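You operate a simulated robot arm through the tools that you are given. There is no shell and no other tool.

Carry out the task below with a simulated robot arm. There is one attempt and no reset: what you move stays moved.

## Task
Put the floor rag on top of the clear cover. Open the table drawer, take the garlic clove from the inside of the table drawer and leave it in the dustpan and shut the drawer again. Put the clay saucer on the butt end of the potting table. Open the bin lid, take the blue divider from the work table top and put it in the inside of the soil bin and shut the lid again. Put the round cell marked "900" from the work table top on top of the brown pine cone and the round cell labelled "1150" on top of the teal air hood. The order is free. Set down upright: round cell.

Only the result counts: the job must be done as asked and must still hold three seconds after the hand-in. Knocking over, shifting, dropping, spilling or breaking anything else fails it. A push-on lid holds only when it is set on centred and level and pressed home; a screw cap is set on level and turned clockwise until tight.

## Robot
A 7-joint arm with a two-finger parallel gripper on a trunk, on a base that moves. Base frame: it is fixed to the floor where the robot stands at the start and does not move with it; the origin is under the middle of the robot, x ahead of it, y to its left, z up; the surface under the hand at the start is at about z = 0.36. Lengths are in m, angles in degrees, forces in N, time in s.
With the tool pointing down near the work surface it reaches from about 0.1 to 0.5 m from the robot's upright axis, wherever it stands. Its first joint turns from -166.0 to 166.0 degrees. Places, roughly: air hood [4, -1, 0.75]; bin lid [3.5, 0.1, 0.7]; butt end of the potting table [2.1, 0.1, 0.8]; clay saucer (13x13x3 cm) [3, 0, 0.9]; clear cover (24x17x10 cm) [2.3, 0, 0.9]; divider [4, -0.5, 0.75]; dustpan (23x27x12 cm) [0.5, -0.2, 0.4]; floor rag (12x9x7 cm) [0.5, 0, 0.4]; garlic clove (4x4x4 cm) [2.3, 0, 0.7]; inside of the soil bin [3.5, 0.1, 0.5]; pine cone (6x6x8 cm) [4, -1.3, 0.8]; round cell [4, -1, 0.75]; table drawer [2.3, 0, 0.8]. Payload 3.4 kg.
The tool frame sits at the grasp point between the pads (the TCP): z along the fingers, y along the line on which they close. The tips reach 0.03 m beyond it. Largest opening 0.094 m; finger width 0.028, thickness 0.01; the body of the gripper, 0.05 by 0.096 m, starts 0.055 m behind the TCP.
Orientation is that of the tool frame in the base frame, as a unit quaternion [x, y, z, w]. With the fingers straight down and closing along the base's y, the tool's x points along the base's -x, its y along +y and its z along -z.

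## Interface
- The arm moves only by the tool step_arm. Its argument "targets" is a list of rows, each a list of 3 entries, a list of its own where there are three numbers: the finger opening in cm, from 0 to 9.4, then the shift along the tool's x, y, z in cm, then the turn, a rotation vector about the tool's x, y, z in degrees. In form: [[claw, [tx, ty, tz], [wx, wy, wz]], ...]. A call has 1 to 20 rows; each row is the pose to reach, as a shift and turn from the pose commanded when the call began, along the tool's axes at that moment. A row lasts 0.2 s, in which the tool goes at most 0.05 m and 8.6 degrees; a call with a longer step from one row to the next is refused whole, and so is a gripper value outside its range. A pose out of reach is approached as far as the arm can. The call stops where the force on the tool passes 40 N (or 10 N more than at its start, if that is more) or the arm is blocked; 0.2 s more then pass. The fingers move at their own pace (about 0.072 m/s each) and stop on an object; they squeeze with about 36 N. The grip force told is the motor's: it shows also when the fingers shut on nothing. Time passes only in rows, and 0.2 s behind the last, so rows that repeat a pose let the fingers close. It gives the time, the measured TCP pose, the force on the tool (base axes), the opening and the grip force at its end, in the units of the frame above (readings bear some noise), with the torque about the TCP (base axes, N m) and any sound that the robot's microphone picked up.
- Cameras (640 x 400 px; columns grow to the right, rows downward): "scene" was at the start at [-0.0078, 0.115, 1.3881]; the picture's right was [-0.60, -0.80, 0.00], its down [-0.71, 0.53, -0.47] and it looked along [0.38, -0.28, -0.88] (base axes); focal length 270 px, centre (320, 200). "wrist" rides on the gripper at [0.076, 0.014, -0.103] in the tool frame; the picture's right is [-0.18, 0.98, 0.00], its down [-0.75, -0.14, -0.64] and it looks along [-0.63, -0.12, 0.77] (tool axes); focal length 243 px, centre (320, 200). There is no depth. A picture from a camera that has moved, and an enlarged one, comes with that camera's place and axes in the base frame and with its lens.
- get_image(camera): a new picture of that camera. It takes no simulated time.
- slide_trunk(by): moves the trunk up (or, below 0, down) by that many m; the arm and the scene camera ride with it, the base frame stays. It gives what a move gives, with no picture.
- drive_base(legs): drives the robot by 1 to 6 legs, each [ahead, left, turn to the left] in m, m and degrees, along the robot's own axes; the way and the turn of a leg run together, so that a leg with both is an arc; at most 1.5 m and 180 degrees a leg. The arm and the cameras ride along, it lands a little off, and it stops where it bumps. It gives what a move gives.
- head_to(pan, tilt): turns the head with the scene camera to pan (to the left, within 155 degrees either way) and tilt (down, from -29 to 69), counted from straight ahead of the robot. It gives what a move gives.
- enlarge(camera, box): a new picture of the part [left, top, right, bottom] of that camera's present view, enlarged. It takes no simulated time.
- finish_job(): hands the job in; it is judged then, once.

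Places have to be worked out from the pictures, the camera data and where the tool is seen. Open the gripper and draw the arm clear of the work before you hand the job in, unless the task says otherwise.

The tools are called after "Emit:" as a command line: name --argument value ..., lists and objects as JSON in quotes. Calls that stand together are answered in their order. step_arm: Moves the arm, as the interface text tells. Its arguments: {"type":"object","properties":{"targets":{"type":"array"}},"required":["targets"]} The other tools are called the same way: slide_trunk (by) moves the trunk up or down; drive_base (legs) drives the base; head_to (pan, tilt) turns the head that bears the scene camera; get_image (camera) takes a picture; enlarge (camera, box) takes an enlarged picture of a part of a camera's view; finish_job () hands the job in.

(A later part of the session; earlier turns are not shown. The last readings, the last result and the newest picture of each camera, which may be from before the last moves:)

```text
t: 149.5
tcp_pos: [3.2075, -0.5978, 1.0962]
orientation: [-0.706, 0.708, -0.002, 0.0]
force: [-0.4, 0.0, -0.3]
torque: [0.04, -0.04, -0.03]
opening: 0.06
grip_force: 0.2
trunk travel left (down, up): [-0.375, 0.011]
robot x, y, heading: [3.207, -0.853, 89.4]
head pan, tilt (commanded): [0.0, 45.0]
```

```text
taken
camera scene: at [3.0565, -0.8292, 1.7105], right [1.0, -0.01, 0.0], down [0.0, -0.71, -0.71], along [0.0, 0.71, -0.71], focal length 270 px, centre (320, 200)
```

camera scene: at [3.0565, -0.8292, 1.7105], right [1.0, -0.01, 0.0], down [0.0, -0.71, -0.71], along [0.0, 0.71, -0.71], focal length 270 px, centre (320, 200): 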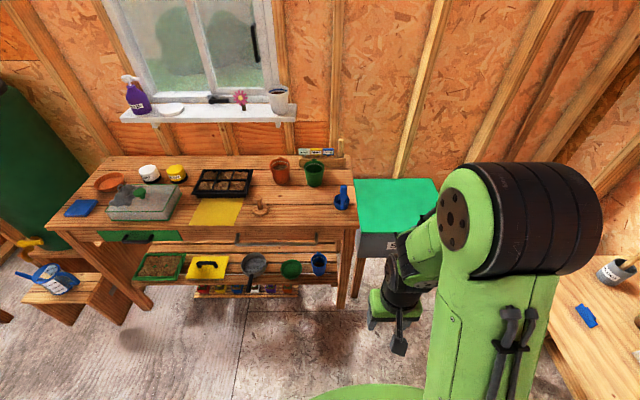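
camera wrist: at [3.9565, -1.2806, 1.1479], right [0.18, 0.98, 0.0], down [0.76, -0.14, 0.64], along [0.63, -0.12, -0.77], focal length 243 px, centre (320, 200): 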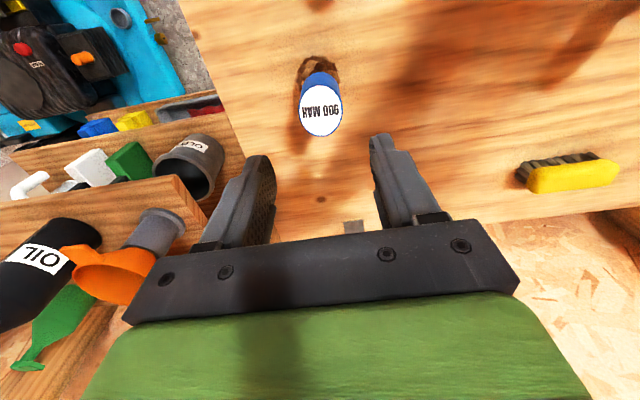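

The arm blocks the view of the bin; I move in front of the bin and use the wrist camera.

Emit:
drive_base --legs '[[0.2, -0.28, 0.5]]'

Emit:
get_image --camera "wrist"

Emit:
get_image --camera "scene"

```text
t: 151.8
tcp_pos: [3.4792, -0.4, 1.0986]
orientation: [0.711, -0.703, 0.002, 0.001]
force: [-0.7, 0.1, -0.2]
torque: [-0.02, 0.03, 0.02]
opening: 0.0603
grip_force: 0.0
trunk travel left (down, up): [-0.375, 0.011]
robot x, y, heading: [3.486, -0.6554, 90.4]
head pan, tilt (commanded): [0.0, 45.0]
```

```text
taken
camera wrist: at [3.4665, -0.4741, 1.2004], right [-0.98, 0.17, 0.0], down [0.13, 0.76, 0.64], along [0.11, 0.63, -0.77], focal length 243 px, centre (320, 200)
```

wrist: 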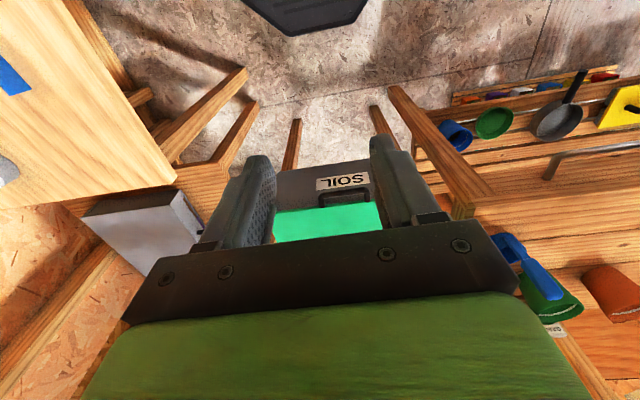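

```text
taken
camera scene: at [3.3319, -0.6325, 1.7105], right [1.0, 0.01, 0.0], down [0.0, -0.71, -0.71], along [-0.01, 0.71, -0.71], focal length 270 px, centre (320, 200)
```

scene: 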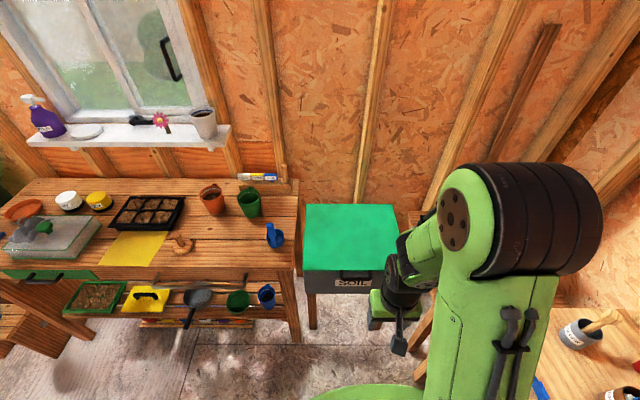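

I zoom in on the lid in both views.

Emit:
enlarge --camera "scene" --box '[280, 180, 440, 300]'

Emit:
enlarge --camera "wrist" --box '[240, 90, 440, 250]'

```text
3.33 times, centred on (360, 240) of scene
camera zoom: at [3.3319, -0.6325, 1.7105], right [1.0, 0.01, 0.0], down [0.0, -0.71, -0.71], along [-0.01, 0.71, -0.71], focal length 898 px, centre (187, 67)
```

zoom: 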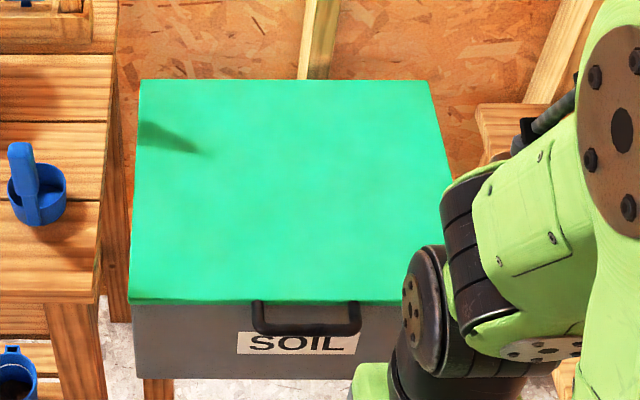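

```text
2.50 times, centred on (340, 170) of wrist
camera zoom: at [3.4665, -0.4741, 1.2004], right [-0.98, 0.17, 0.0], down [0.13, 0.76, 0.64], along [0.11, 0.63, -0.77], focal length 606 px, centre (270, 275)
```

zoom: 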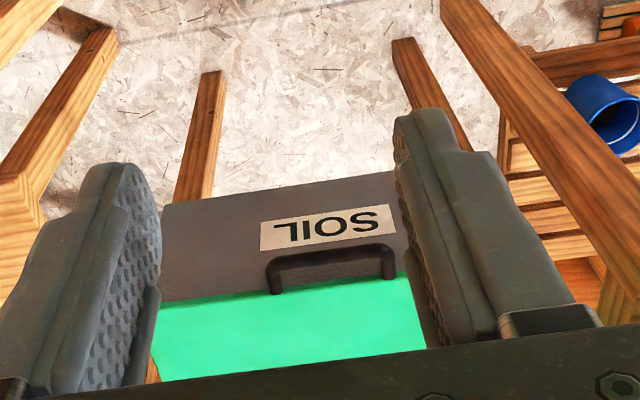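

Handle bar ≈ (3.472, −0.063, 0.672), lid front edge y ≈ −0.038, z ≈ 0.695, hinge about y ≈ 0.36. I plan to lift the handle from below with closed fingers pointing forward, then push the lid past vertical. First I lower the trunk, move closer and turn the tool.

Emit:
slide_trunk --by -0.15

Emit:
drive_base --legs '[[0.06, 0.01, -0.4]]'

Emit:
step_arm --targets '[[3, [0, 0, 0], [0, 0, -8]], [1, [0, 0, 0], [0, 0, -16]], [0, [0, 0, 0], [0, 0, -24]], [0, [0, 0, 0], [0, 0, -32]], [0, [0, 0, 0], [0, 0, -40]], [0, [0, 0, 0], [0, 0, -48]], [0, [0, 0, 0], [0, 0, -56]], [0, [0, 0, 0], [0, 0, -64]], [0, [0, 0, 0], [0, 0, -72]], [0, [0, 0, 0], [0, 0, -80]], [0, [0, 0, 0], [0, 0, -88]], [0, [0, 0, 0], [0, 0, -90]]]'

```text
t: 153.5
tcp_pos: [3.4792, -0.3998, 0.9463]
orientation: [0.711, -0.703, 0.002, 0.001]
force: [-0.5, -0.1, 0.5]
torque: [0.02, -0.02, 0.0]
opening: 0.0602
grip_force: 0.0
trunk travel left (down, up): [-0.225, 0.161]
robot x, y, heading: [3.4859, -0.6535, 90.3]
head pan, tilt (commanded): [0.0, 45.0]
```

```text
t: 154.5
tcp_pos: [3.4706, -0.3376, 0.9466]
orientation: [0.708, -0.706, 0.002, 0.001]
force: [0.1, 0.1, 0.7]
torque: [-0.07, 0.03, -0.02]
opening: 0.0599
grip_force: 0.0
trunk travel left (down, up): [-0.225, 0.161]
robot x, y, heading: [3.4754, -0.5977, 90.0]
head pan, tilt (commanded): [0.0, 45.0]
```

```text
t: 157.1
tcp_pos: [3.4704, -0.3396, 0.9475]
orientation: [1.0, 0.002, 0.0, 0.001]
force: [0.5, 0.7, -0.4]
torque: [-0.02, 0.01, 0.0]
opening: 0.0001
grip_force: 32.8
trunk travel left (down, up): [-0.225, 0.161]
robot x, y, heading: [3.4693, -0.5922, 90.0]
head pan, tilt (commanded): [0.0, 45.0]
```

Now I pitch the tool forward to horizontal while moving forward.

Emit:
step_arm --targets '[[0, [0, -1.4, 0], [8, 0, 0]], [0, [0, -2.8, 0], [16, 0, 0]], [0, [0, -4.2, 0], [24, 0, 0]], [0, [0, -5.6, 0], [32, 0, 0]], [0, [0, -7, 0], [40, 0, 0]], [0, [0, -8.4, 0], [48, 0, 0]], [0, [0, -9.8, 0], [56, 0, 0]], [0, [0, -11.2, 0], [64, 0, 0]], [0, [0, -12.6, 0], [72, 0, 0]], [0, [0, -14, 0], [80, 0, 0]], [0, [0, -15.4, 0], [88, 0, 0]], [0, [0, -16, 0], [90, 0, 0]]]'

Emit:
get_image --camera "wrist"

Emit:
get_image --camera "scene"

```text
t: 159.7
tcp_pos: [3.4709, -0.1699, 0.9474]
orientation: [0.747, 0.002, -0.001, -0.665]
force: [0.6, 0.2, -0.4]
torque: [0.04, -0.01, -0.04]
opening: 0.0
grip_force: 32.9
out of reach, approached as far as the arm can: row 1, 2, 3, 4, 5, 6, 7, 8, 9, 10, 11, 12
trunk travel left (down, up): [-0.225, 0.161]
robot x, y, heading: [3.4731, -0.5955, 90.2]
head pan, tilt (commanded): [0.0, 45.0]
```

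```text
taken
camera wrist: at [3.5472, -0.2731, 0.9451], right [-0.18, -0.12, -0.98], down [-0.75, -0.62, 0.21], along [-0.63, 0.77, 0.03], focal length 243 px, centre (320, 200)
```

wrist: 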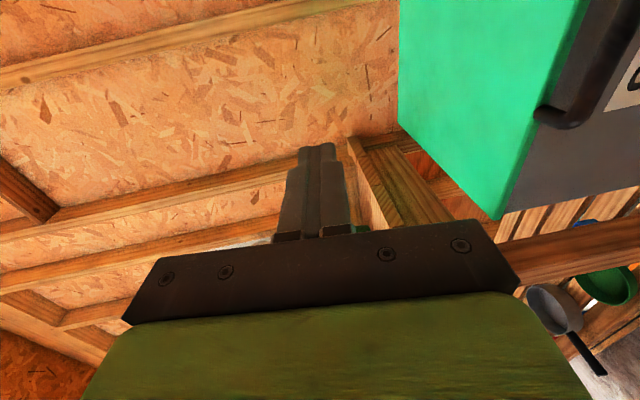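

```text
taken
camera scene: at [3.321, -0.5723, 1.5601], right [1.0, 0.0, 0.0], down [0.0, -0.71, -0.71], along [0.0, 0.71, -0.71], focal length 270 px, centre (320, 200)
```

scene: 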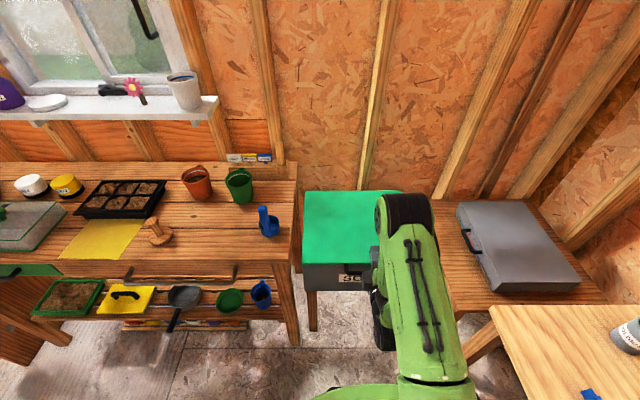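

The tool is nearly horizontal (83°). I lower with the trunk so the fingers come below the handle's level, staying in front of it.

Emit:
slide_trunk --by -0.22

Emit:
step_arm --targets '[[0, [0, 3, 0.3], [0, 0, 0]], [0, [0, 6, 0.7], [0, 0, 0]], [0, [0, 8.2, 0.95], [0, 0, 0]]]'

Emit:
get_image --camera "wrist"

Emit:
get_image --camera "scene"

```text
t: 162.0
tcp_pos: [3.4703, -0.171, 0.7261]
orientation: [0.748, 0.002, 0.0, -0.664]
force: [-0.4, 0.1, 0.4]
torque: [0.0, -0.01, -0.03]
opening: 0.0
grip_force: 32.7
trunk travel left (down, up): [-0.005, 0.381]
robot x, y, heading: [3.4706, -0.5939, 90.1]
head pan, tilt (commanded): [0.0, 45.0]
```

```text
t: 162.8
tcp_pos: [3.4706, -0.1677, 0.6487]
orientation: [0.751, 0.002, -0.001, -0.661]
force: [-0.6, 0.1, -0.7]
torque: [-0.01, -0.04, -0.01]
opening: 0.0001
grip_force: 32.9
out of reach, approached as far as the arm can: row 1, 3
trunk travel left (down, up): [-0.005, 0.381]
robot x, y, heading: [3.473, -0.597, 89.8]
head pan, tilt (commanded): [0.0, 45.0]
```

```text
taken
camera wrist: at [3.5469, -0.2703, 0.6477], right [-0.18, -0.12, -0.98], down [-0.75, -0.62, 0.22], along [-0.64, 0.77, 0.02], focal length 243 px, centre (320, 200)
```

wrist: 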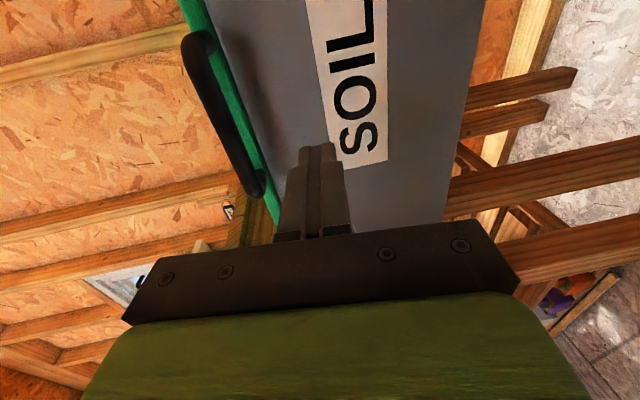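

```text
taken
camera scene: at [3.3212, -0.5716, 1.3407], right [1.0, 0.0, 0.0], down [0.0, -0.71, -0.71], along [0.0, 0.71, -0.71], focal length 270 px, centre (320, 200)
```

scene: 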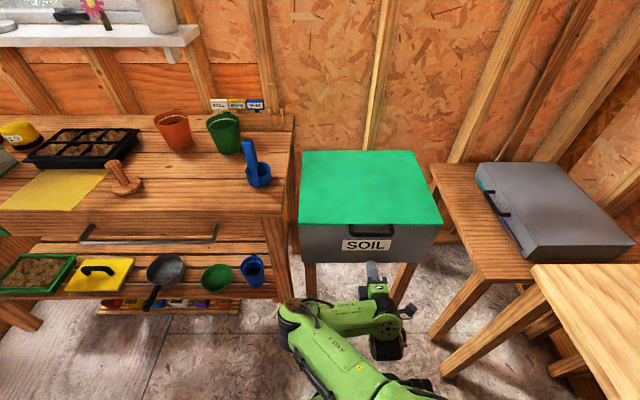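

I zoom in to relate the fingers to the handle.

Emit:
enlarge --camera "scene" --box '[290, 140, 450, 290]'

Emit:
enlarge --camera "wrist" --box '[150, 0, 390, 250]'

```text
2.67 times, centred on (370, 215) of scene
camera zoom: at [3.3212, -0.5716, 1.3407], right [1.0, 0.0, 0.0], down [0.0, -0.71, -0.71], along [0.0, 0.71, -0.71], focal length 719 px, centre (187, 160)
```

zoom: 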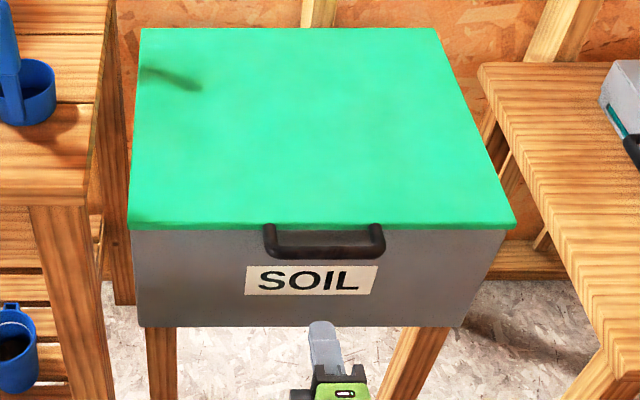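

```text
1.60 times, centred on (270, 125) of wrist
camera zoom: at [3.5469, -0.2703, 0.6477], right [-0.18, -0.12, -0.98], down [-0.75, -0.62, 0.22], along [-0.64, 0.77, 0.02], focal length 388 px, centre (400, 320)
```

zoom: 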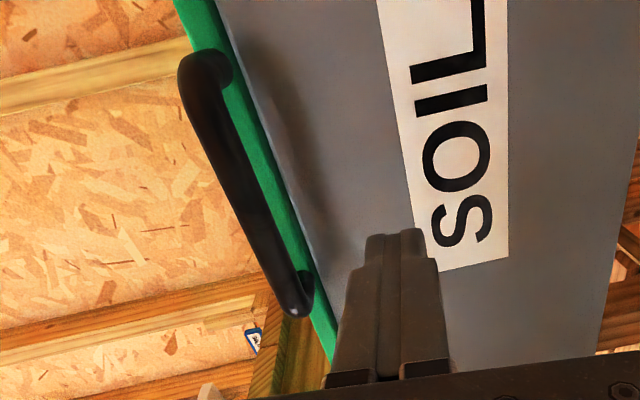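

Triangulating gives the handle bar at (3.473, −0.078, 0.71), lid front edge y ≈ −0.043, z ≈ 0.705, hinge y ≈ 0.34. The fingers are below it. I drive forward 7.5 cm so that the fingertips come under the bar.

Emit:
drive_base --legs '[[0.075, 0, 0]]'

Emit:
enlarge --camera "scene" --box '[290, 140, 450, 330]'

Emit:
enlarge --camera "wrist" --box '[150, 0, 390, 250]'

```text
t: 163.8
tcp_pos: [3.469, -0.0924, 0.6488]
orientation: [0.75, 0.002, 0.0, -0.661]
force: [0.4, 0.5, -0.1]
torque: [0.02, 0.04, -0.02]
opening: 0.0
grip_force: 33.1
trunk travel left (down, up): [-0.005, 0.381]
robot x, y, heading: [3.4719, -0.5197, 89.8]
head pan, tilt (commanded): [0.0, 45.0]
```

```text
2.11 times, centred on (370, 235) of scene
camera zoom: at [3.3213, -0.4954, 1.3407], right [1.0, 0.0, 0.0], down [0.0, -0.71, -0.71], along [0.0, 0.71, -0.71], focal length 567 px, centre (215, 126)
```

zoom: 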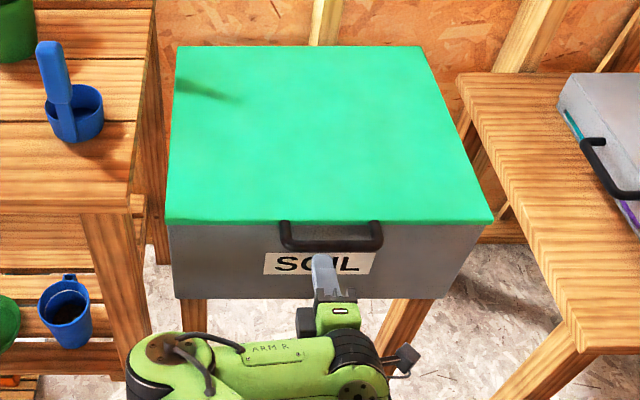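

```text
1.60 times, centred on (270, 125) of wrist
camera zoom: at [3.5471, -0.1947, 0.6475], right [-0.18, -0.12, -0.98], down [-0.75, -0.62, 0.22], along [-0.63, 0.77, 0.02], focal length 388 px, centre (400, 320)
```

zoom: 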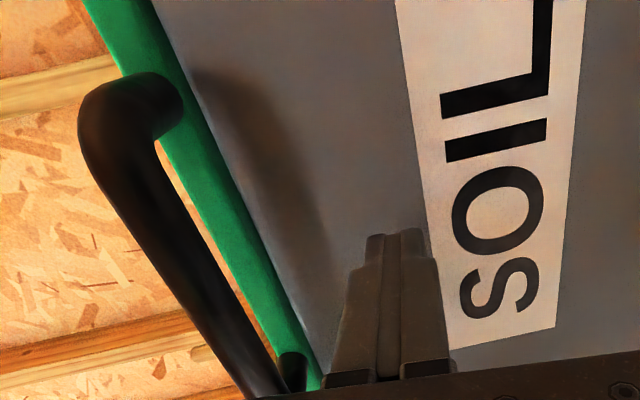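

The fingertips are under the bar. I extend 1.2 cm and lift to make contact.

Emit:
step_arm --targets '[[0, [0, -0.15, 1.19], [0, 0, 0]], [0, [0, -2.13, 0.94], [0, 0, 0]], [0, [0, -4.12, 0.69], [0, 0, 0]], [0, [0, -5.5, 0.51], [0, 0, 0]]]'

Emit:
enlarge --camera "scene" --box '[290, 140, 450, 330]'

```text
t: 164.8
tcp_pos: [3.4715, -0.0806, 0.7045]
orientation: [0.751, 0.003, 0.0, -0.66]
force: [-2.8, -0.7, -2.6]
torque: [0.04, 0.02, -0.03]
opening: 0.0002
grip_force: 33.1
trunk travel left (down, up): [-0.005, 0.381]
robot x, y, heading: [3.4731, -0.5174, 90.3]
head pan, tilt (commanded): [0.0, 45.0]
```

```text
2.11 times, centred on (370, 235) of scene
camera zoom: at [3.3211, -0.4955, 1.3407], right [1.0, 0.0, 0.0], down [0.0, -0.71, -0.71], along [0.0, 0.71, -0.71], focal length 567 px, centre (215, 126)
```

zoom: 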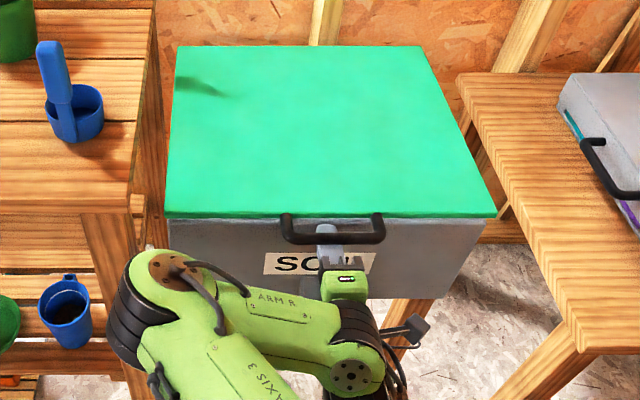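

The lid is lifting lightly (2.6 N). I lift further to about 10–12°.

Emit:
step_arm --targets '[[0, [0, -2.0, -0.15], [0, 0, 0]], [0, [0, -4.0, -0.2], [0, 0, 0]], [0, [0, -6.03, -0.16], [0, 0, 0]], [0, [0, -8.06, 0], [0, 0, 0]]]'

Emit:
enlarge --camera "scene" --box '[290, 120, 450, 330]'

Emit:
get_image --camera "wrist"

```text
t: 165.8
tcp_pos: [3.4677, -0.0674, 0.7819]
orientation: [0.749, 0.003, -0.001, -0.662]
force: [0.1, 0.9, -1.0]
torque: [0.01, -0.02, -0.02]
opening: 0.0002
grip_force: 33.2
out of reach, approached as far as the arm can: row 3, 4
trunk travel left (down, up): [-0.005, 0.381]
robot x, y, heading: [3.471, -0.5165, 90.1]
head pan, tilt (commanded): [0.0, 45.0]
```

```text
1.90 times, centred on (370, 225) of scene
camera zoom: at [3.3206, -0.4959, 1.3406], right [1.0, 0.0, 0.0], down [0.0, -0.71, -0.71], along [0.0, 0.71, -0.71], focal length 513 px, centre (225, 152)
```

zoom: 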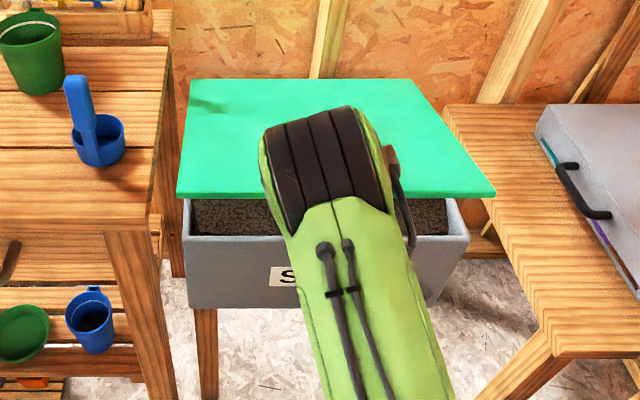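

```text
taken
camera wrist: at [3.5451, -0.17, 0.7814], right [-0.18, -0.12, -0.98], down [-0.75, -0.62, 0.22], along [-0.64, 0.77, 0.02], focal length 243 px, centre (320, 200)
```

wrist: 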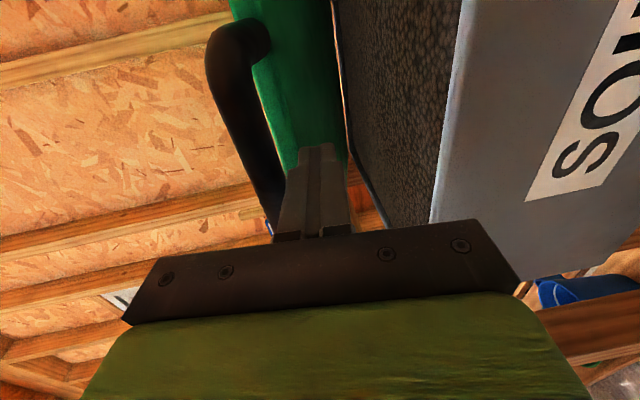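

The lid is open a bit, soil visible inside. I slide the fingers forward under the lid.

Emit:
step_arm --targets '[[0, [0, -0.45, 1.96], [0, 0, 0]], [0, [0, -0.9, 3.92], [0, 0, 0]], [0, [0, -1.29, 5.38], [0, 0, 0]]]'

Emit:
get_image --camera "wrist"

Emit:
get_image --camera "scene"

```text
t: 166.4
tcp_pos: [3.469, -0.0372, 0.7823]
orientation: [0.753, 0.002, -0.001, -0.658]
force: [0.6, 1.1, -0.7]
torque: [0.0, -0.01, 0.01]
opening: 0.0
grip_force: 33.4
trunk travel left (down, up): [-0.005, 0.381]
robot x, y, heading: [3.471, -0.5151, 90.0]
head pan, tilt (commanded): [0.0, 45.0]
stopped in row 2: the force on the tool passed its limit at 56 N (the readings are from after the stop); the commanded pose is now the measured one
```

```text
taken
camera wrist: at [3.5464, -0.1401, 0.7823], right [-0.18, -0.13, -0.97], down [-0.75, -0.62, 0.22], along [-0.63, 0.77, 0.01], focal length 243 px, centre (320, 200)
```

wrist: 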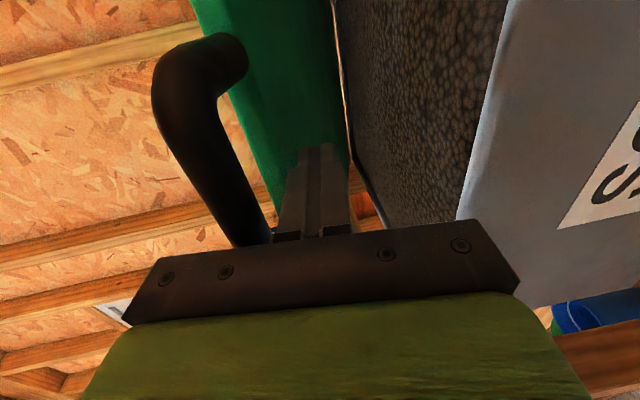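

```text
taken
camera scene: at [3.3214, -0.4944, 1.3407], right [1.0, 0.0, 0.0], down [0.0, -0.71, -0.71], along [0.0, 0.71, -0.71], focal length 270 px, centre (320, 200)
```

scene: 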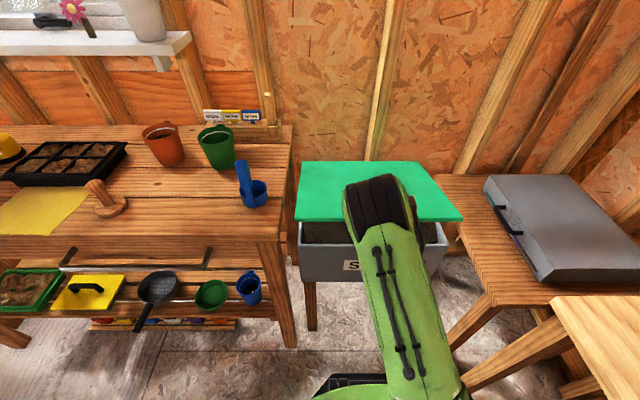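

The tips met the lid's front lip, not its underside. I test whether the lid stays up by itself: back off 3 cm and lower 2.5 cm, then look.

Emit:
step_arm --targets '[[0, [0, 0.4, -1.5], [0, 0, 0]], [0, [0, 1.8, -1.3], [0, 0, 0]], [0, [0, 3.0, -1.2], [0, 0, 0]]]'

Emit:
get_image --camera "wrist"

Emit:
get_image --camera "scene"

```text
t: 167.2
tcp_pos: [3.4689, -0.0544, 0.7546]
orientation: [0.752, 0.001, -0.001, -0.659]
force: [0.5, -0.5, 0.2]
torque: [-0.03, -0.04, 0.0]
opening: 0.0
grip_force: 33.3
trunk travel left (down, up): [-0.005, 0.381]
robot x, y, heading: [3.4711, -0.519, 89.9]
head pan, tilt (commanded): [0.0, 45.0]
```

```text
taken
camera wrist: at [3.5457, -0.1563, 0.7542], right [-0.18, -0.13, -0.97], down [-0.75, -0.62, 0.22], along [-0.63, 0.77, 0.01], focal length 243 px, centre (320, 200)
```

wrist: 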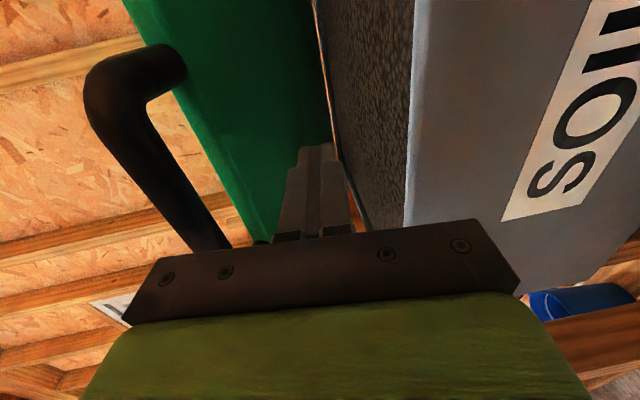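

```text
taken
camera scene: at [3.3213, -0.4957, 1.3407], right [1.0, 0.0, 0.0], down [0.0, -0.71, -0.71], along [0.0, 0.71, -0.71], focal length 270 px, centre (320, 200)
```

scene: 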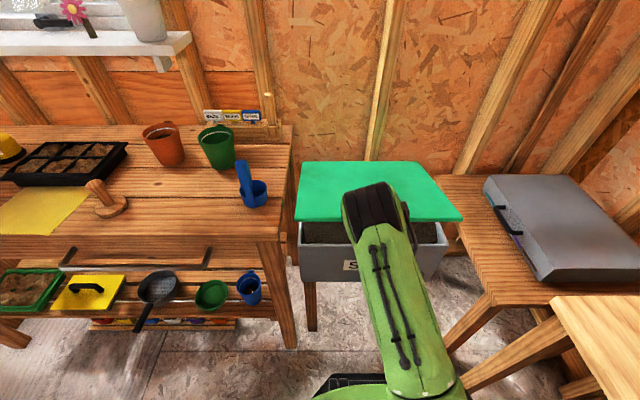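

The lid stays where I leave it (friction hinge). I go in under its front lip and lift it with the fingertips along the arc.

Emit:
step_arm --targets '[[0, [0, 0.79, 0.11], [0, 0, 0]], [0, [0, 0.53, 2.09], [0, 0, 0]], [0, [0, 0.34, 3.48], [0, 0, 0]], [0, [0, -1.53, 3.93], [0, 0, 0]], [0, [0, -4.43, 4.45], [0, 0, 0]], [0, [0, -7.22, 4.99], [0, 0, 0]]]'

Emit:
get_image --camera "wrist"

Emit:
get_image --camera "scene"

```text
t: 168.6
tcp_pos: [3.4704, 0.0061, 0.8186]
orientation: [0.753, 0.002, 0.001, -0.658]
force: [-0.6, -1.8, -2.4]
torque: [0.28, 0.09, -0.06]
opening: 0.0
grip_force: 33.1
trunk travel left (down, up): [-0.005, 0.381]
robot x, y, heading: [3.4699, -0.5151, 89.9]
head pan, tilt (commanded): [0.0, 45.0]
```

```text
taken
camera wrist: at [3.5471, -0.0969, 0.8198], right [-0.18, -0.13, -0.97], down [-0.75, -0.62, 0.22], along [-0.63, 0.77, 0.01], focal length 243 px, centre (320, 200)
```

wrist: 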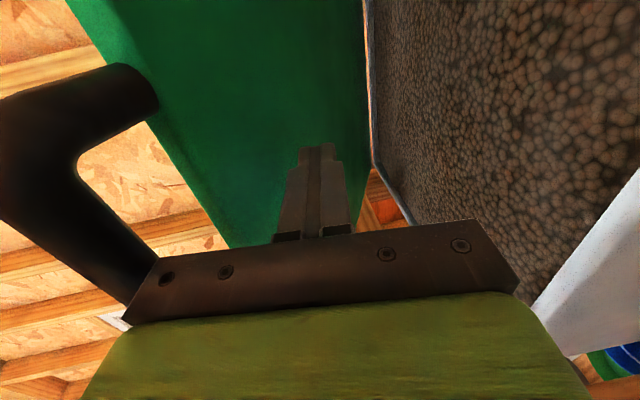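

```text
taken
camera scene: at [3.3213, -0.4958, 1.3407], right [1.0, 0.0, 0.0], down [0.0, -0.71, -0.71], along [0.0, 0.71, -0.71], focal length 270 px, centre (320, 200)
```

scene: 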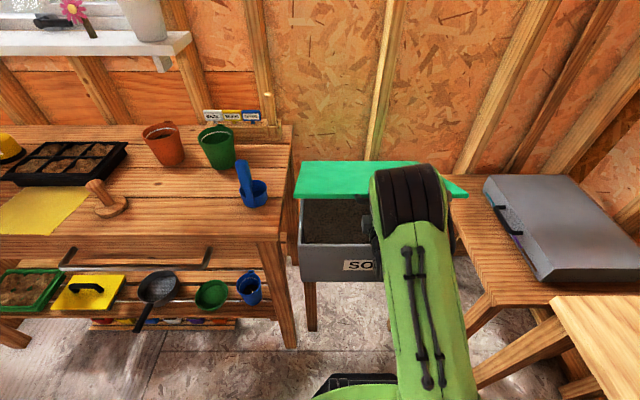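

It works. I continue along the arc to about 55°.

Emit:
step_arm --targets '[[0, [0, -2.84, 0.83], [0, 0, 0]], [0, [0, -5.49, 1.78], [0, 0, 0]], [0, [0, -8.09, 3.14], [0, 0, 0]], [0, [0, -10.5, 4.63], [0, 0, 0]], [0, [0, -12.77, 6.35], [0, 0, 0]], [0, [0, -14.94, 8.27], [0, 0, 0]]]'

Emit:
get_image --camera "wrist"

Emit:
get_image --camera "scene"

```text
t: 170.0
tcp_pos: [3.4687, 0.1063, 0.9581]
orientation: [0.752, 0.001, 0.0, -0.66]
force: [0.6, -1.4, -2.0]
torque: [0.14, -0.03, 0.15]
opening: 0.0
grip_force: 32.9
trunk travel left (down, up): [-0.005, 0.381]
robot x, y, heading: [3.4769, -0.5189, 90.0]
head pan, tilt (commanded): [0.0, 45.0]
```

```text
taken
camera wrist: at [3.5449, 0.0041, 0.9573], right [-0.18, -0.13, -0.97], down [-0.75, -0.62, 0.22], along [-0.63, 0.77, 0.02], focal length 243 px, centre (320, 200)
```

wrist: 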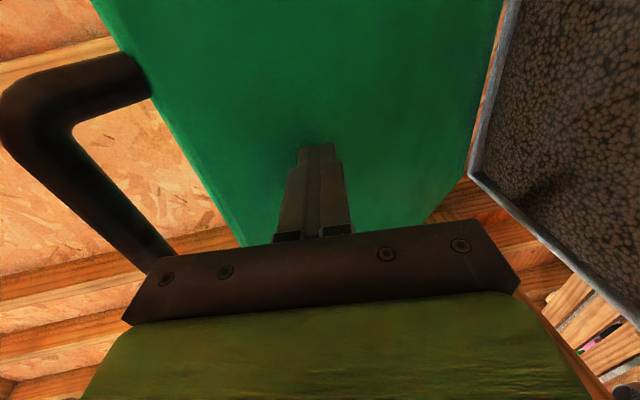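

```text
taken
camera scene: at [3.3218, -0.496, 1.3408], right [1.0, 0.0, 0.0], down [0.0, -0.71, -0.71], along [0.0, 0.71, -0.71], focal length 270 px, centre (320, 200)
```

scene: 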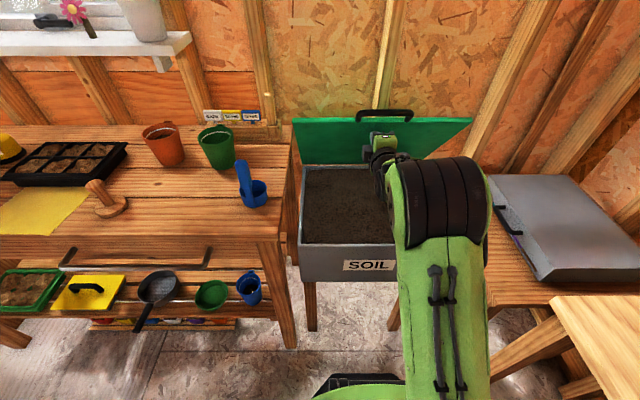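

About 55–60° now. I go on toward 80°.

Emit:
step_arm --targets '[[0, [0, -1.72, 2.4], [0, 0, 0]], [0, [0, -3.53, 4.69], [0, 0, 0]], [0, [0, -5.06, 7.11], [0, 0, 0]], [0, [0, -6.4, 9.66], [0, 0, 0]], [0, [0, -7.46, 12.35], [0, 0, 0]]]'

Emit:
get_image --camera "scene"

```text
t: 171.2
tcp_pos: [3.4666, 0.2404, 1.0155]
orientation: [0.753, 0.003, 0.0, -0.658]
force: [0.8, -0.3, -0.1]
torque: [0.0, 0.03, -0.03]
opening: 0.0
grip_force: 32.9
trunk travel left (down, up): [-0.005, 0.381]
robot x, y, heading: [3.471, -0.5161, 89.9]
head pan, tilt (commanded): [0.0, 45.0]
```

```text
taken
camera scene: at [3.3212, -0.4959, 1.3407], right [1.0, 0.0, 0.0], down [0.0, -0.71, -0.71], along [0.0, 0.71, -0.71], focal length 270 px, centre (320, 200)
```

scene: 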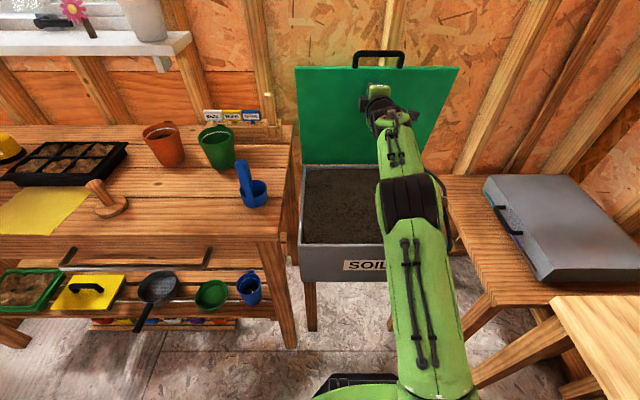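

The arm reaches fine; the lid is near 82°. I push 3 cm more, then withdraw.

Emit:
step_arm --targets '[[0, [0, -0.3, 1.5], [0, 0, 0]], [0, [0, -0.5, 3], [0, 0, 0]], [0, [0, 0, 0], [0, 0, 0]], [0, [0, 0.5, -4], [0, 0, 0]], [0, [0, 0.5, -8], [0, 0, 0]], [0, [0, 0.5, -12], [0, 0, 0]], [0, [0, 0.5, -16], [0, 0, 0]], [0, [0, 0.5, -20], [0, 0, 0]], [0, [0, 0.5, -24], [0, 0, 0]]]'

Emit:
get_image --camera "scene"

```text
t: 171.6
tcp_pos: [3.4661, 0.2483, 1.0176]
orientation: [0.754, 0.002, 0.0, -0.657]
force: [0.0, -26.3, -1.5]
torque: [0.1, 0.02, -0.06]
opening: 0.0001
grip_force: 32.8
out of reach, approached as far as the arm can: row 2
trunk travel left (down, up): [-0.005, 0.381]
robot x, y, heading: [3.472, -0.5212, 90.0]
head pan, tilt (commanded): [0.0, 45.0]
stopped in row 2: the force on the tool passed its limit at 52 N (the readings are from after the stop); the commanded pose is now the measured one
```

```text
taken
camera scene: at [3.3213, -0.5009, 1.3408], right [1.0, 0.0, 0.0], down [0.0, -0.7, -0.71], along [0.0, 0.71, -0.7], focal length 270 px, centre (320, 200)
```

scene: 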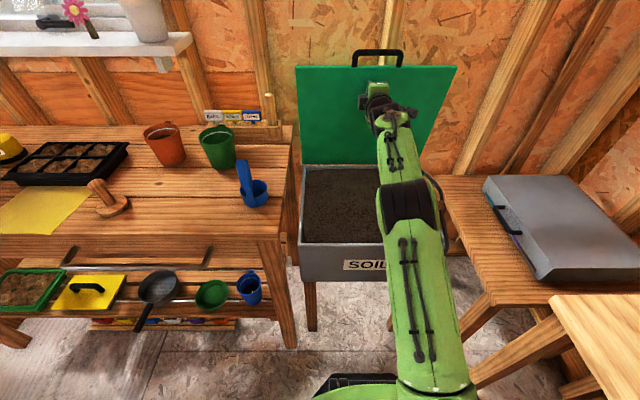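

The lid is at its stop. I withdraw the arm straight back and see if it stays open.

Emit:
step_arm --targets '[[0, [0, 0.3, -4], [0, 0, 0]], [0, [0, 0.3, -8], [0, 0, 0]], [0, [0, 0.3, -12], [0, 0, 0]], [0, [0, 0.3, -16], [0, 0, 0]], [0, [0, 0.3, -20], [0, 0, 0]], [0, [0, 0.3, -24], [0, 0, 0]], [0, [0, 0.3, -28], [0, 0, 0]], [0, [0, 0.3, -32], [0, 0, 0]]]'

Emit:
get_image --camera "scene"

```text
t: 173.4
tcp_pos: [3.4649, -0.066, 1.0565]
orientation: [0.754, 0.002, 0.0, -0.657]
force: [0.5, -0.7, 0.4]
torque: [0.01, 0.02, 0.01]
opening: 0.0001
grip_force: 32.9
trunk travel left (down, up): [-0.005, 0.381]
robot x, y, heading: [3.4752, -0.5208, 89.7]
head pan, tilt (commanded): [0.0, 45.0]
```

```text
taken
camera scene: at [3.3214, -0.4967, 1.3407], right [1.0, 0.0, 0.0], down [0.0, -0.71, -0.71], along [0.0, 0.71, -0.71], focal length 270 px, centre (320, 200)
```

scene: 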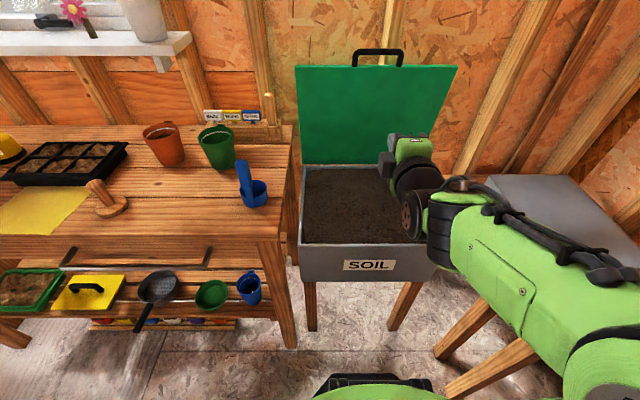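

The lid stays open. I retract, pitch the tool back to straight down, and then go for the blue divider.

Emit:
step_arm --targets '[[2, [0, 1, -3], [0, 0, 0]], [4, [0, 3, -6], [0, 0, 0]], [4, [0, 5, -9], [-8, 0, 0]], [4, [0, 7, -12], [-16, 0, 0]], [4, [0, 9, -14], [-24, 0, 0]], [4, [0, 11, -16], [-32, 0, 0]], [4, [0, 13, -18], [-40, 0, 0]], [4, [0, 14, -19], [-48, 0, 0]], [4, [0, 15, -20], [-56, 0, 0]], [4, [0, 16, -21], [-64, 0, 0]], [4, [0, 17, -22], [-72, 0, 0]], [4, [0, 18, -23], [-80, 0, 0]], [4, [0, 18, -23], [-82, 0, 0]]]'

Emit:
get_image --camera "scene"

```text
t: 176.2
tcp_pos: [3.4682, -0.3184, 0.9124]
orientation: [1.0, 0.002, 0.001, 0.001]
force: [0.8, 0.7, 0.8]
torque: [0.04, -0.02, -0.01]
opening: 0.0399
grip_force: 0.1
out of reach, approached as far as the arm can: row 3, 4, 5
trunk travel left (down, up): [-0.005, 0.381]
robot x, y, heading: [3.4711, -0.5188, 90.2]
head pan, tilt (commanded): [0.0, 45.0]
```

```text
taken
camera scene: at [3.3213, -0.4959, 1.3407], right [1.0, 0.0, 0.0], down [0.0, -0.71, -0.71], along [0.0, 0.71, -0.71], focal length 270 px, centre (320, 200)
```

scene: 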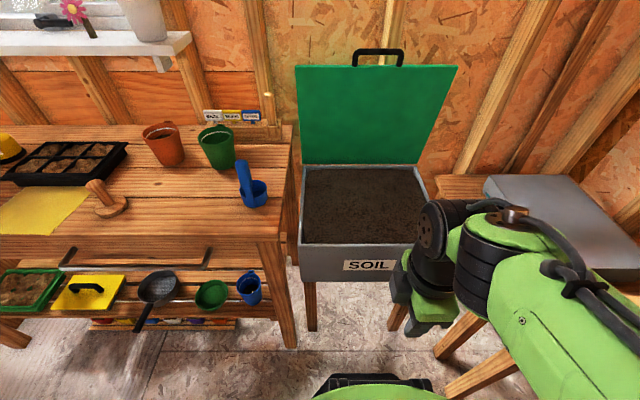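

The lid stays open. I raise the trunk and yaw the tool back to the usual posture.

Emit:
slide_trunk --by 0.3

Emit:
step_arm --targets '[[4, [0, 0, 0], [0, 0, 8]], [4, [0, 0, 0], [0, 0, 16]], [4, [0, 0, 0], [0, 0, 24]], [4, [0, 0, 0], [0, 0, 32]], [4, [0, 0, 0], [0, 0, 40]], [4, [0, 0, 0], [0, 0, 48]], [4, [0, 0, 0], [0, 0, 56]], [4, [0, 0, 0], [0, 0, 64]], [4, [0, 0, 0], [0, 0, 72]], [4, [0, 0, 0], [0, 0, 80]], [4, [0, 0, 0], [0, 0, 88]], [4, [0, 0, 0], [0, 0, 90]]]'

Emit:
get_image --camera "scene"

```text
t: 179.2
tcp_pos: [3.4675, -0.3177, 1.2109]
orientation: [1.0, 0.001, 0.001, 0.001]
force: [-0.5, -0.4, 0.4]
torque: [0.04, 0.0, 0.0]
opening: 0.0402
grip_force: 0.1
trunk travel left (down, up): [-0.305, 0.081]
robot x, y, heading: [3.4698, -0.5189, 89.7]
head pan, tilt (commanded): [0.0, 45.0]
```

```text
t: 181.8
tcp_pos: [3.4671, -0.3176, 1.2102]
orientation: [-0.707, 0.707, 0.0, 0.0]
force: [-0.7, -0.2, -0.4]
torque: [0.01, -0.01, -0.01]
opening: 0.04
grip_force: 0.1
trunk travel left (down, up): [-0.305, 0.081]
robot x, y, heading: [3.4768, -0.5135, 90.0]
head pan, tilt (commanded): [0.0, 45.0]
```

```text
taken
camera scene: at [3.3213, -0.496, 1.6401], right [1.0, 0.0, 0.0], down [0.0, -0.71, -0.71], along [0.0, 0.71, -0.71], focal length 270 px, centre (320, 200)
```

scene: 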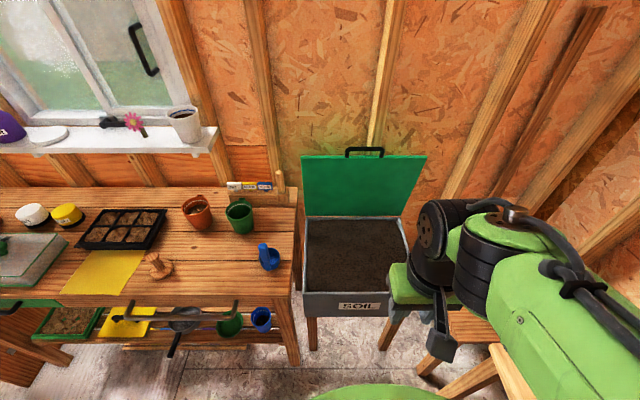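

The elbow is swung out to the right; I bring the hand to the usual carrying spot (0.3 m ahead, z ≈ 1.05) and look.

Emit:
step_arm --targets '[[4, [-2, 0, 3], [0, 0, 0]], [4, [-4, 0, 6], [0, 0, 0]], [4, [-6, 0, 9], [0, 0, 0]], [4, [-8, 0, 12], [0, 0, 0]], [4, [-10, 0, 15], [0, 0, 0]], [4, [-10, 0, 18], [0, 0, 0]]]'

Emit:
get_image --camera "scene"

```text
t: 183.2
tcp_pos: [3.4694, -0.2172, 1.03]
orientation: [0.708, -0.706, 0.001, -0.001]
force: [0.7, -0.2, -0.2]
torque: [-0.01, 0.0, 0.01]
opening: 0.0401
grip_force: 0.0
trunk travel left (down, up): [-0.305, 0.081]
robot x, y, heading: [3.4744, -0.5186, 89.8]
head pan, tilt (commanded): [0.0, 45.0]
```

```text
taken
camera scene: at [3.3213, -0.4954, 1.6401], right [1.0, 0.0, 0.0], down [0.0, -0.71, -0.71], along [0.0, 0.71, -0.71], focal length 270 px, centre (320, 200)
```

scene: 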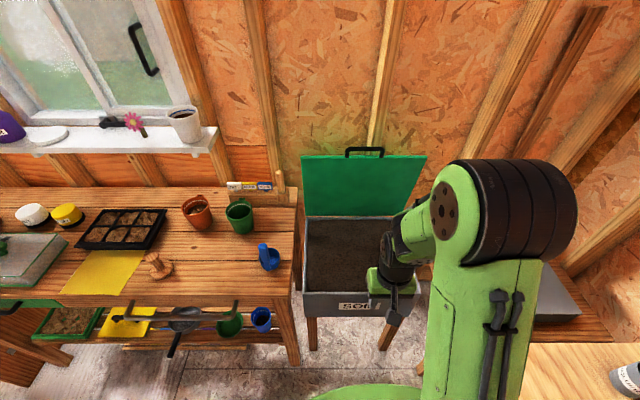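

Back to the usual posture. The divider at ≈(3.937, −0.474) is 0.47 m to the robot's right, reachable from here by swinging the arm; I do so keeping the tool orientation (closing along x).

Emit:
step_arm --targets '[[4, [2.57, -3.55, 0], [0, 0, 0]], [4, [5.15, -7.1, 0], [0, 0, 0]], [4, [7.72, -10.66, 0], [0, 0, 0]], [4, [10.3, -14.2, 0], [0, 0, 0]], [4, [12.86, -17.77, 0], [0, 0, 0]], [4, [15.44, -21.3, 0], [0, 0, 0]], [4, [18, -24.9, 0], [0, 0, 0]], [4, [20.6, -28.4, 0], [0, 0, 0]], [4, [23.15, -32, 0], [0, 0, 0]], [4, [25.7, -35.5, 0], [0, 0, 0]], [4, [28.3, -39.1, 0], [0, 0, 0]]]'

Emit:
get_image --camera "wrist"

Emit:
head_to --pan -75 --tilt 50

Emit:
get_image --camera "scene"

```text
t: 185.6
tcp_pos: [3.8589, -0.5026, 1.031]
orientation: [0.708, -0.706, 0.001, -0.001]
force: [-0.6, -0.2, 0.5]
torque: [0.03, -0.02, -0.02]
opening: 0.04
grip_force: 0.1
out of reach, approached as far as the arm can: row 3, 4
trunk travel left (down, up): [-0.305, 0.081]
robot x, y, heading: [3.4702, -0.5199, 89.8]
head pan, tilt (commanded): [0.0, 45.0]
```

```text
taken
camera wrist: at [3.8454, -0.577, 1.1344], right [-0.98, 0.18, 0.0], down [0.14, 0.75, 0.64], along [0.12, 0.63, -0.77], focal length 243 px, centre (320, 200)
```

wrist: 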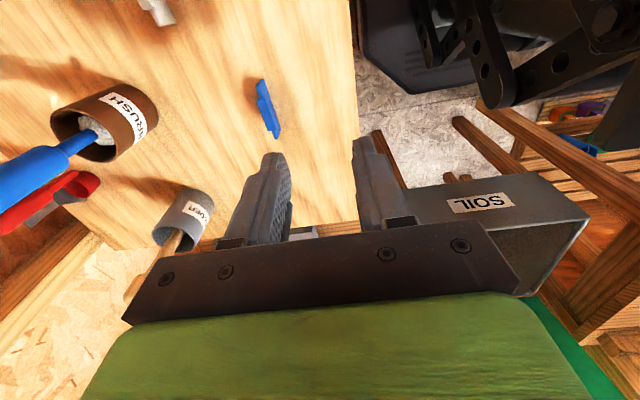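

```text
t: 187.1
tcp_pos: [3.8582, -0.5, 1.0308]
orientation: [0.708, -0.706, 0.001, 0.0]
force: [0.0, -0.2, 0.3]
torque: [0.02, 0.0, 0.01]
opening: 0.0401
grip_force: 0.1
trunk travel left (down, up): [-0.305, 0.081]
robot x, y, heading: [3.4731, -0.5164, 90.0]
head pan, tilt (commanded): [-75.0, 50.0]
```

```text
taken
camera scene: at [3.3958, -0.5574, 1.6332], right [0.26, -0.97, 0.0], down [-0.74, -0.2, -0.64], along [0.62, 0.17, -0.77], focal length 270 px, centre (320, 200)
```

scene: 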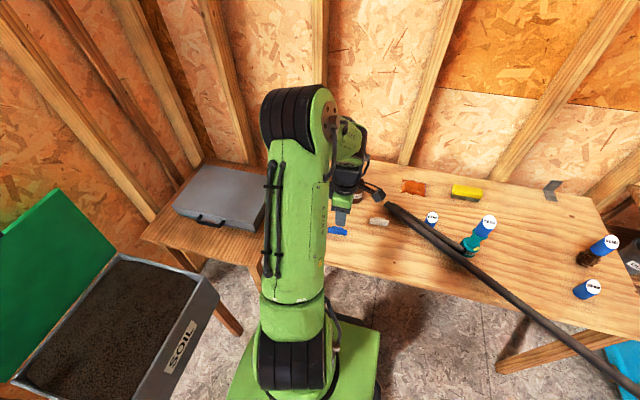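

Cells still stand. I zoom on the divider.

Emit:
enlarge --camera "wrist" --box '[200, 50, 340, 170]'

Emit:
enlarge --camera "scene" --box '[310, 170, 430, 260]'

```text
3.33 times, centred on (270, 110) of wrist
camera zoom: at [3.8437, -0.5755, 1.1348], right [-0.98, 0.18, 0.0], down [0.14, 0.75, 0.64], along [0.12, 0.63, -0.77], focal length 809 px, centre (487, 500)
```

zoom: 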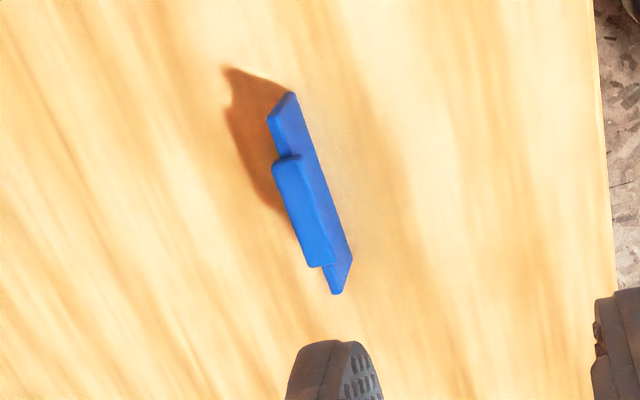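

```text
4.44 times, centred on (370, 215) of scene
camera zoom: at [3.3958, -0.5574, 1.6332], right [0.26, -0.97, 0.0], down [-0.74, -0.2, -0.64], along [0.62, 0.17, -0.77], focal length 1198 px, centre (98, 133)
```

zoom: 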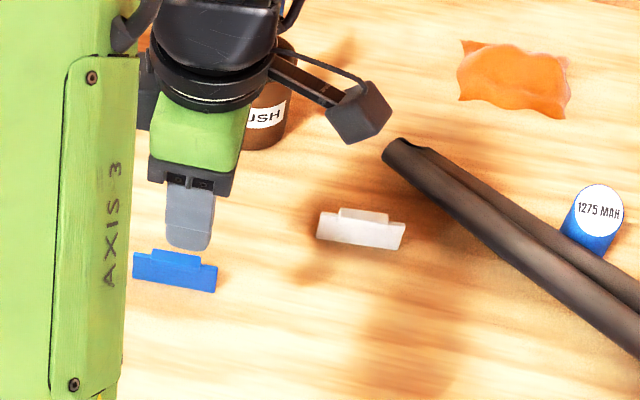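

The divider stands upright: a thin plate (about 7 cm along y, ~1 cm thick) with a tab on top, centre ≈ (3.935, −0.476). I go down over it with the fingers on either side.

Emit:
step_arm --targets '[[4, [-1.2, -3.8, 1.5], [0, 0, -1.5]], [4, [-2.5, -7.65, 4], [0, 0, -3]], [4, [-2.5, -7.65, 8.5], [0, 0, -3]], [4, [-2.5, -7.65, 12.5], [0, 0, -3]], [4, [-2.5, -7.65, 15], [0, 0, -3]]]'

Emit:
get_image --camera "wrist"

Emit:
enlarge --camera "wrist" --box '[200, 50, 440, 240]'

```text
t: 188.3
tcp_pos: [3.9362, -0.4748, 0.8804]
orientation: [0.726, -0.687, 0.001, -0.001]
force: [-0.1, 0.1, 0.6]
torque: [0.02, -0.01, 0.02]
opening: 0.0397
grip_force: 0.0
trunk travel left (down, up): [-0.305, 0.081]
robot x, y, heading: [3.4733, -0.5162, 89.9]
head pan, tilt (commanded): [-75.0, 50.0]
```

```text
taken
camera wrist: at [3.9267, -0.5503, 0.983], right [-0.99, 0.13, 0.0], down [0.1, 0.76, 0.64], along [0.09, 0.64, -0.77], focal length 243 px, centre (320, 200)
```

wrist: 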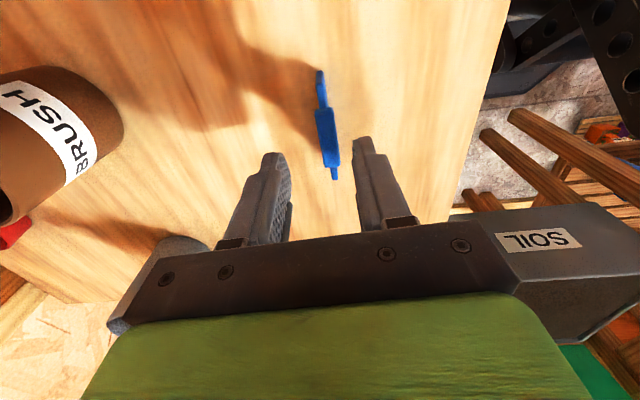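

```text
2.11 times, centred on (320, 145) of wrist
camera zoom: at [3.9267, -0.5503, 0.983], right [-0.99, 0.13, 0.0], down [0.1, 0.76, 0.64], along [0.09, 0.64, -0.77], focal length 511 px, centre (320, 316)
```

zoom: 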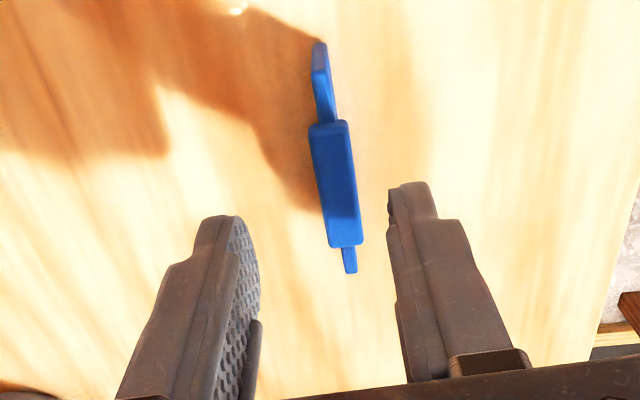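

The plate lies between the fingers; I shift 4 mm and go down to z ≈ 0.838, then close.

Emit:
step_arm --targets '[[4, [0.2, 0.4, 2], [0, 0, 0]], [4, [0.2, 0.4, 4.2], [0, 0, 0]], [2.5, [0.2, 0.4, 4.2], [0, 0, 0]], [1, [0.2, 0.4, 4.2], [0, 0, 0]], [0, [0.2, 0.4, 4.2], [0, 0, 0]], [0, [0.2, 0.4, 4.2], [0, 0, 0]]]'

Emit:
get_image --camera "wrist"

```text
t: 189.7
tcp_pos: [3.9324, -0.478, 0.8394]
orientation: [0.726, -0.688, 0.001, 0.001]
force: [-0.1, -0.3, 0.2]
torque: [-0.02, -0.03, -0.02]
opening: 0.0149
grip_force: 35.7
trunk travel left (down, up): [-0.305, 0.081]
robot x, y, heading: [3.4762, -0.5212, 90.0]
head pan, tilt (commanded): [-75.0, 50.0]
```

```text
taken
camera wrist: at [3.9237, -0.5537, 0.9423], right [-0.99, 0.13, 0.0], down [0.1, 0.76, 0.64], along [0.09, 0.64, -0.77], focal length 243 px, centre (320, 200)
```

wrist: 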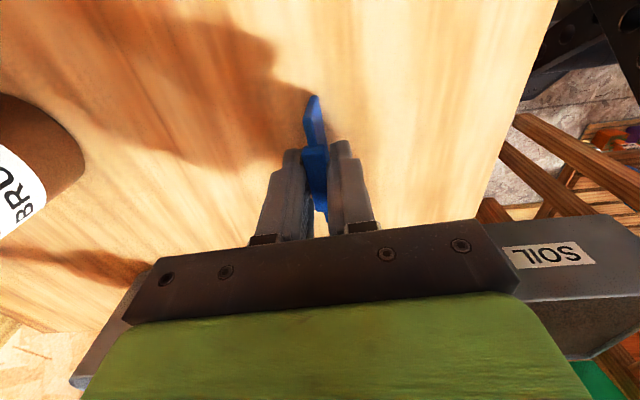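

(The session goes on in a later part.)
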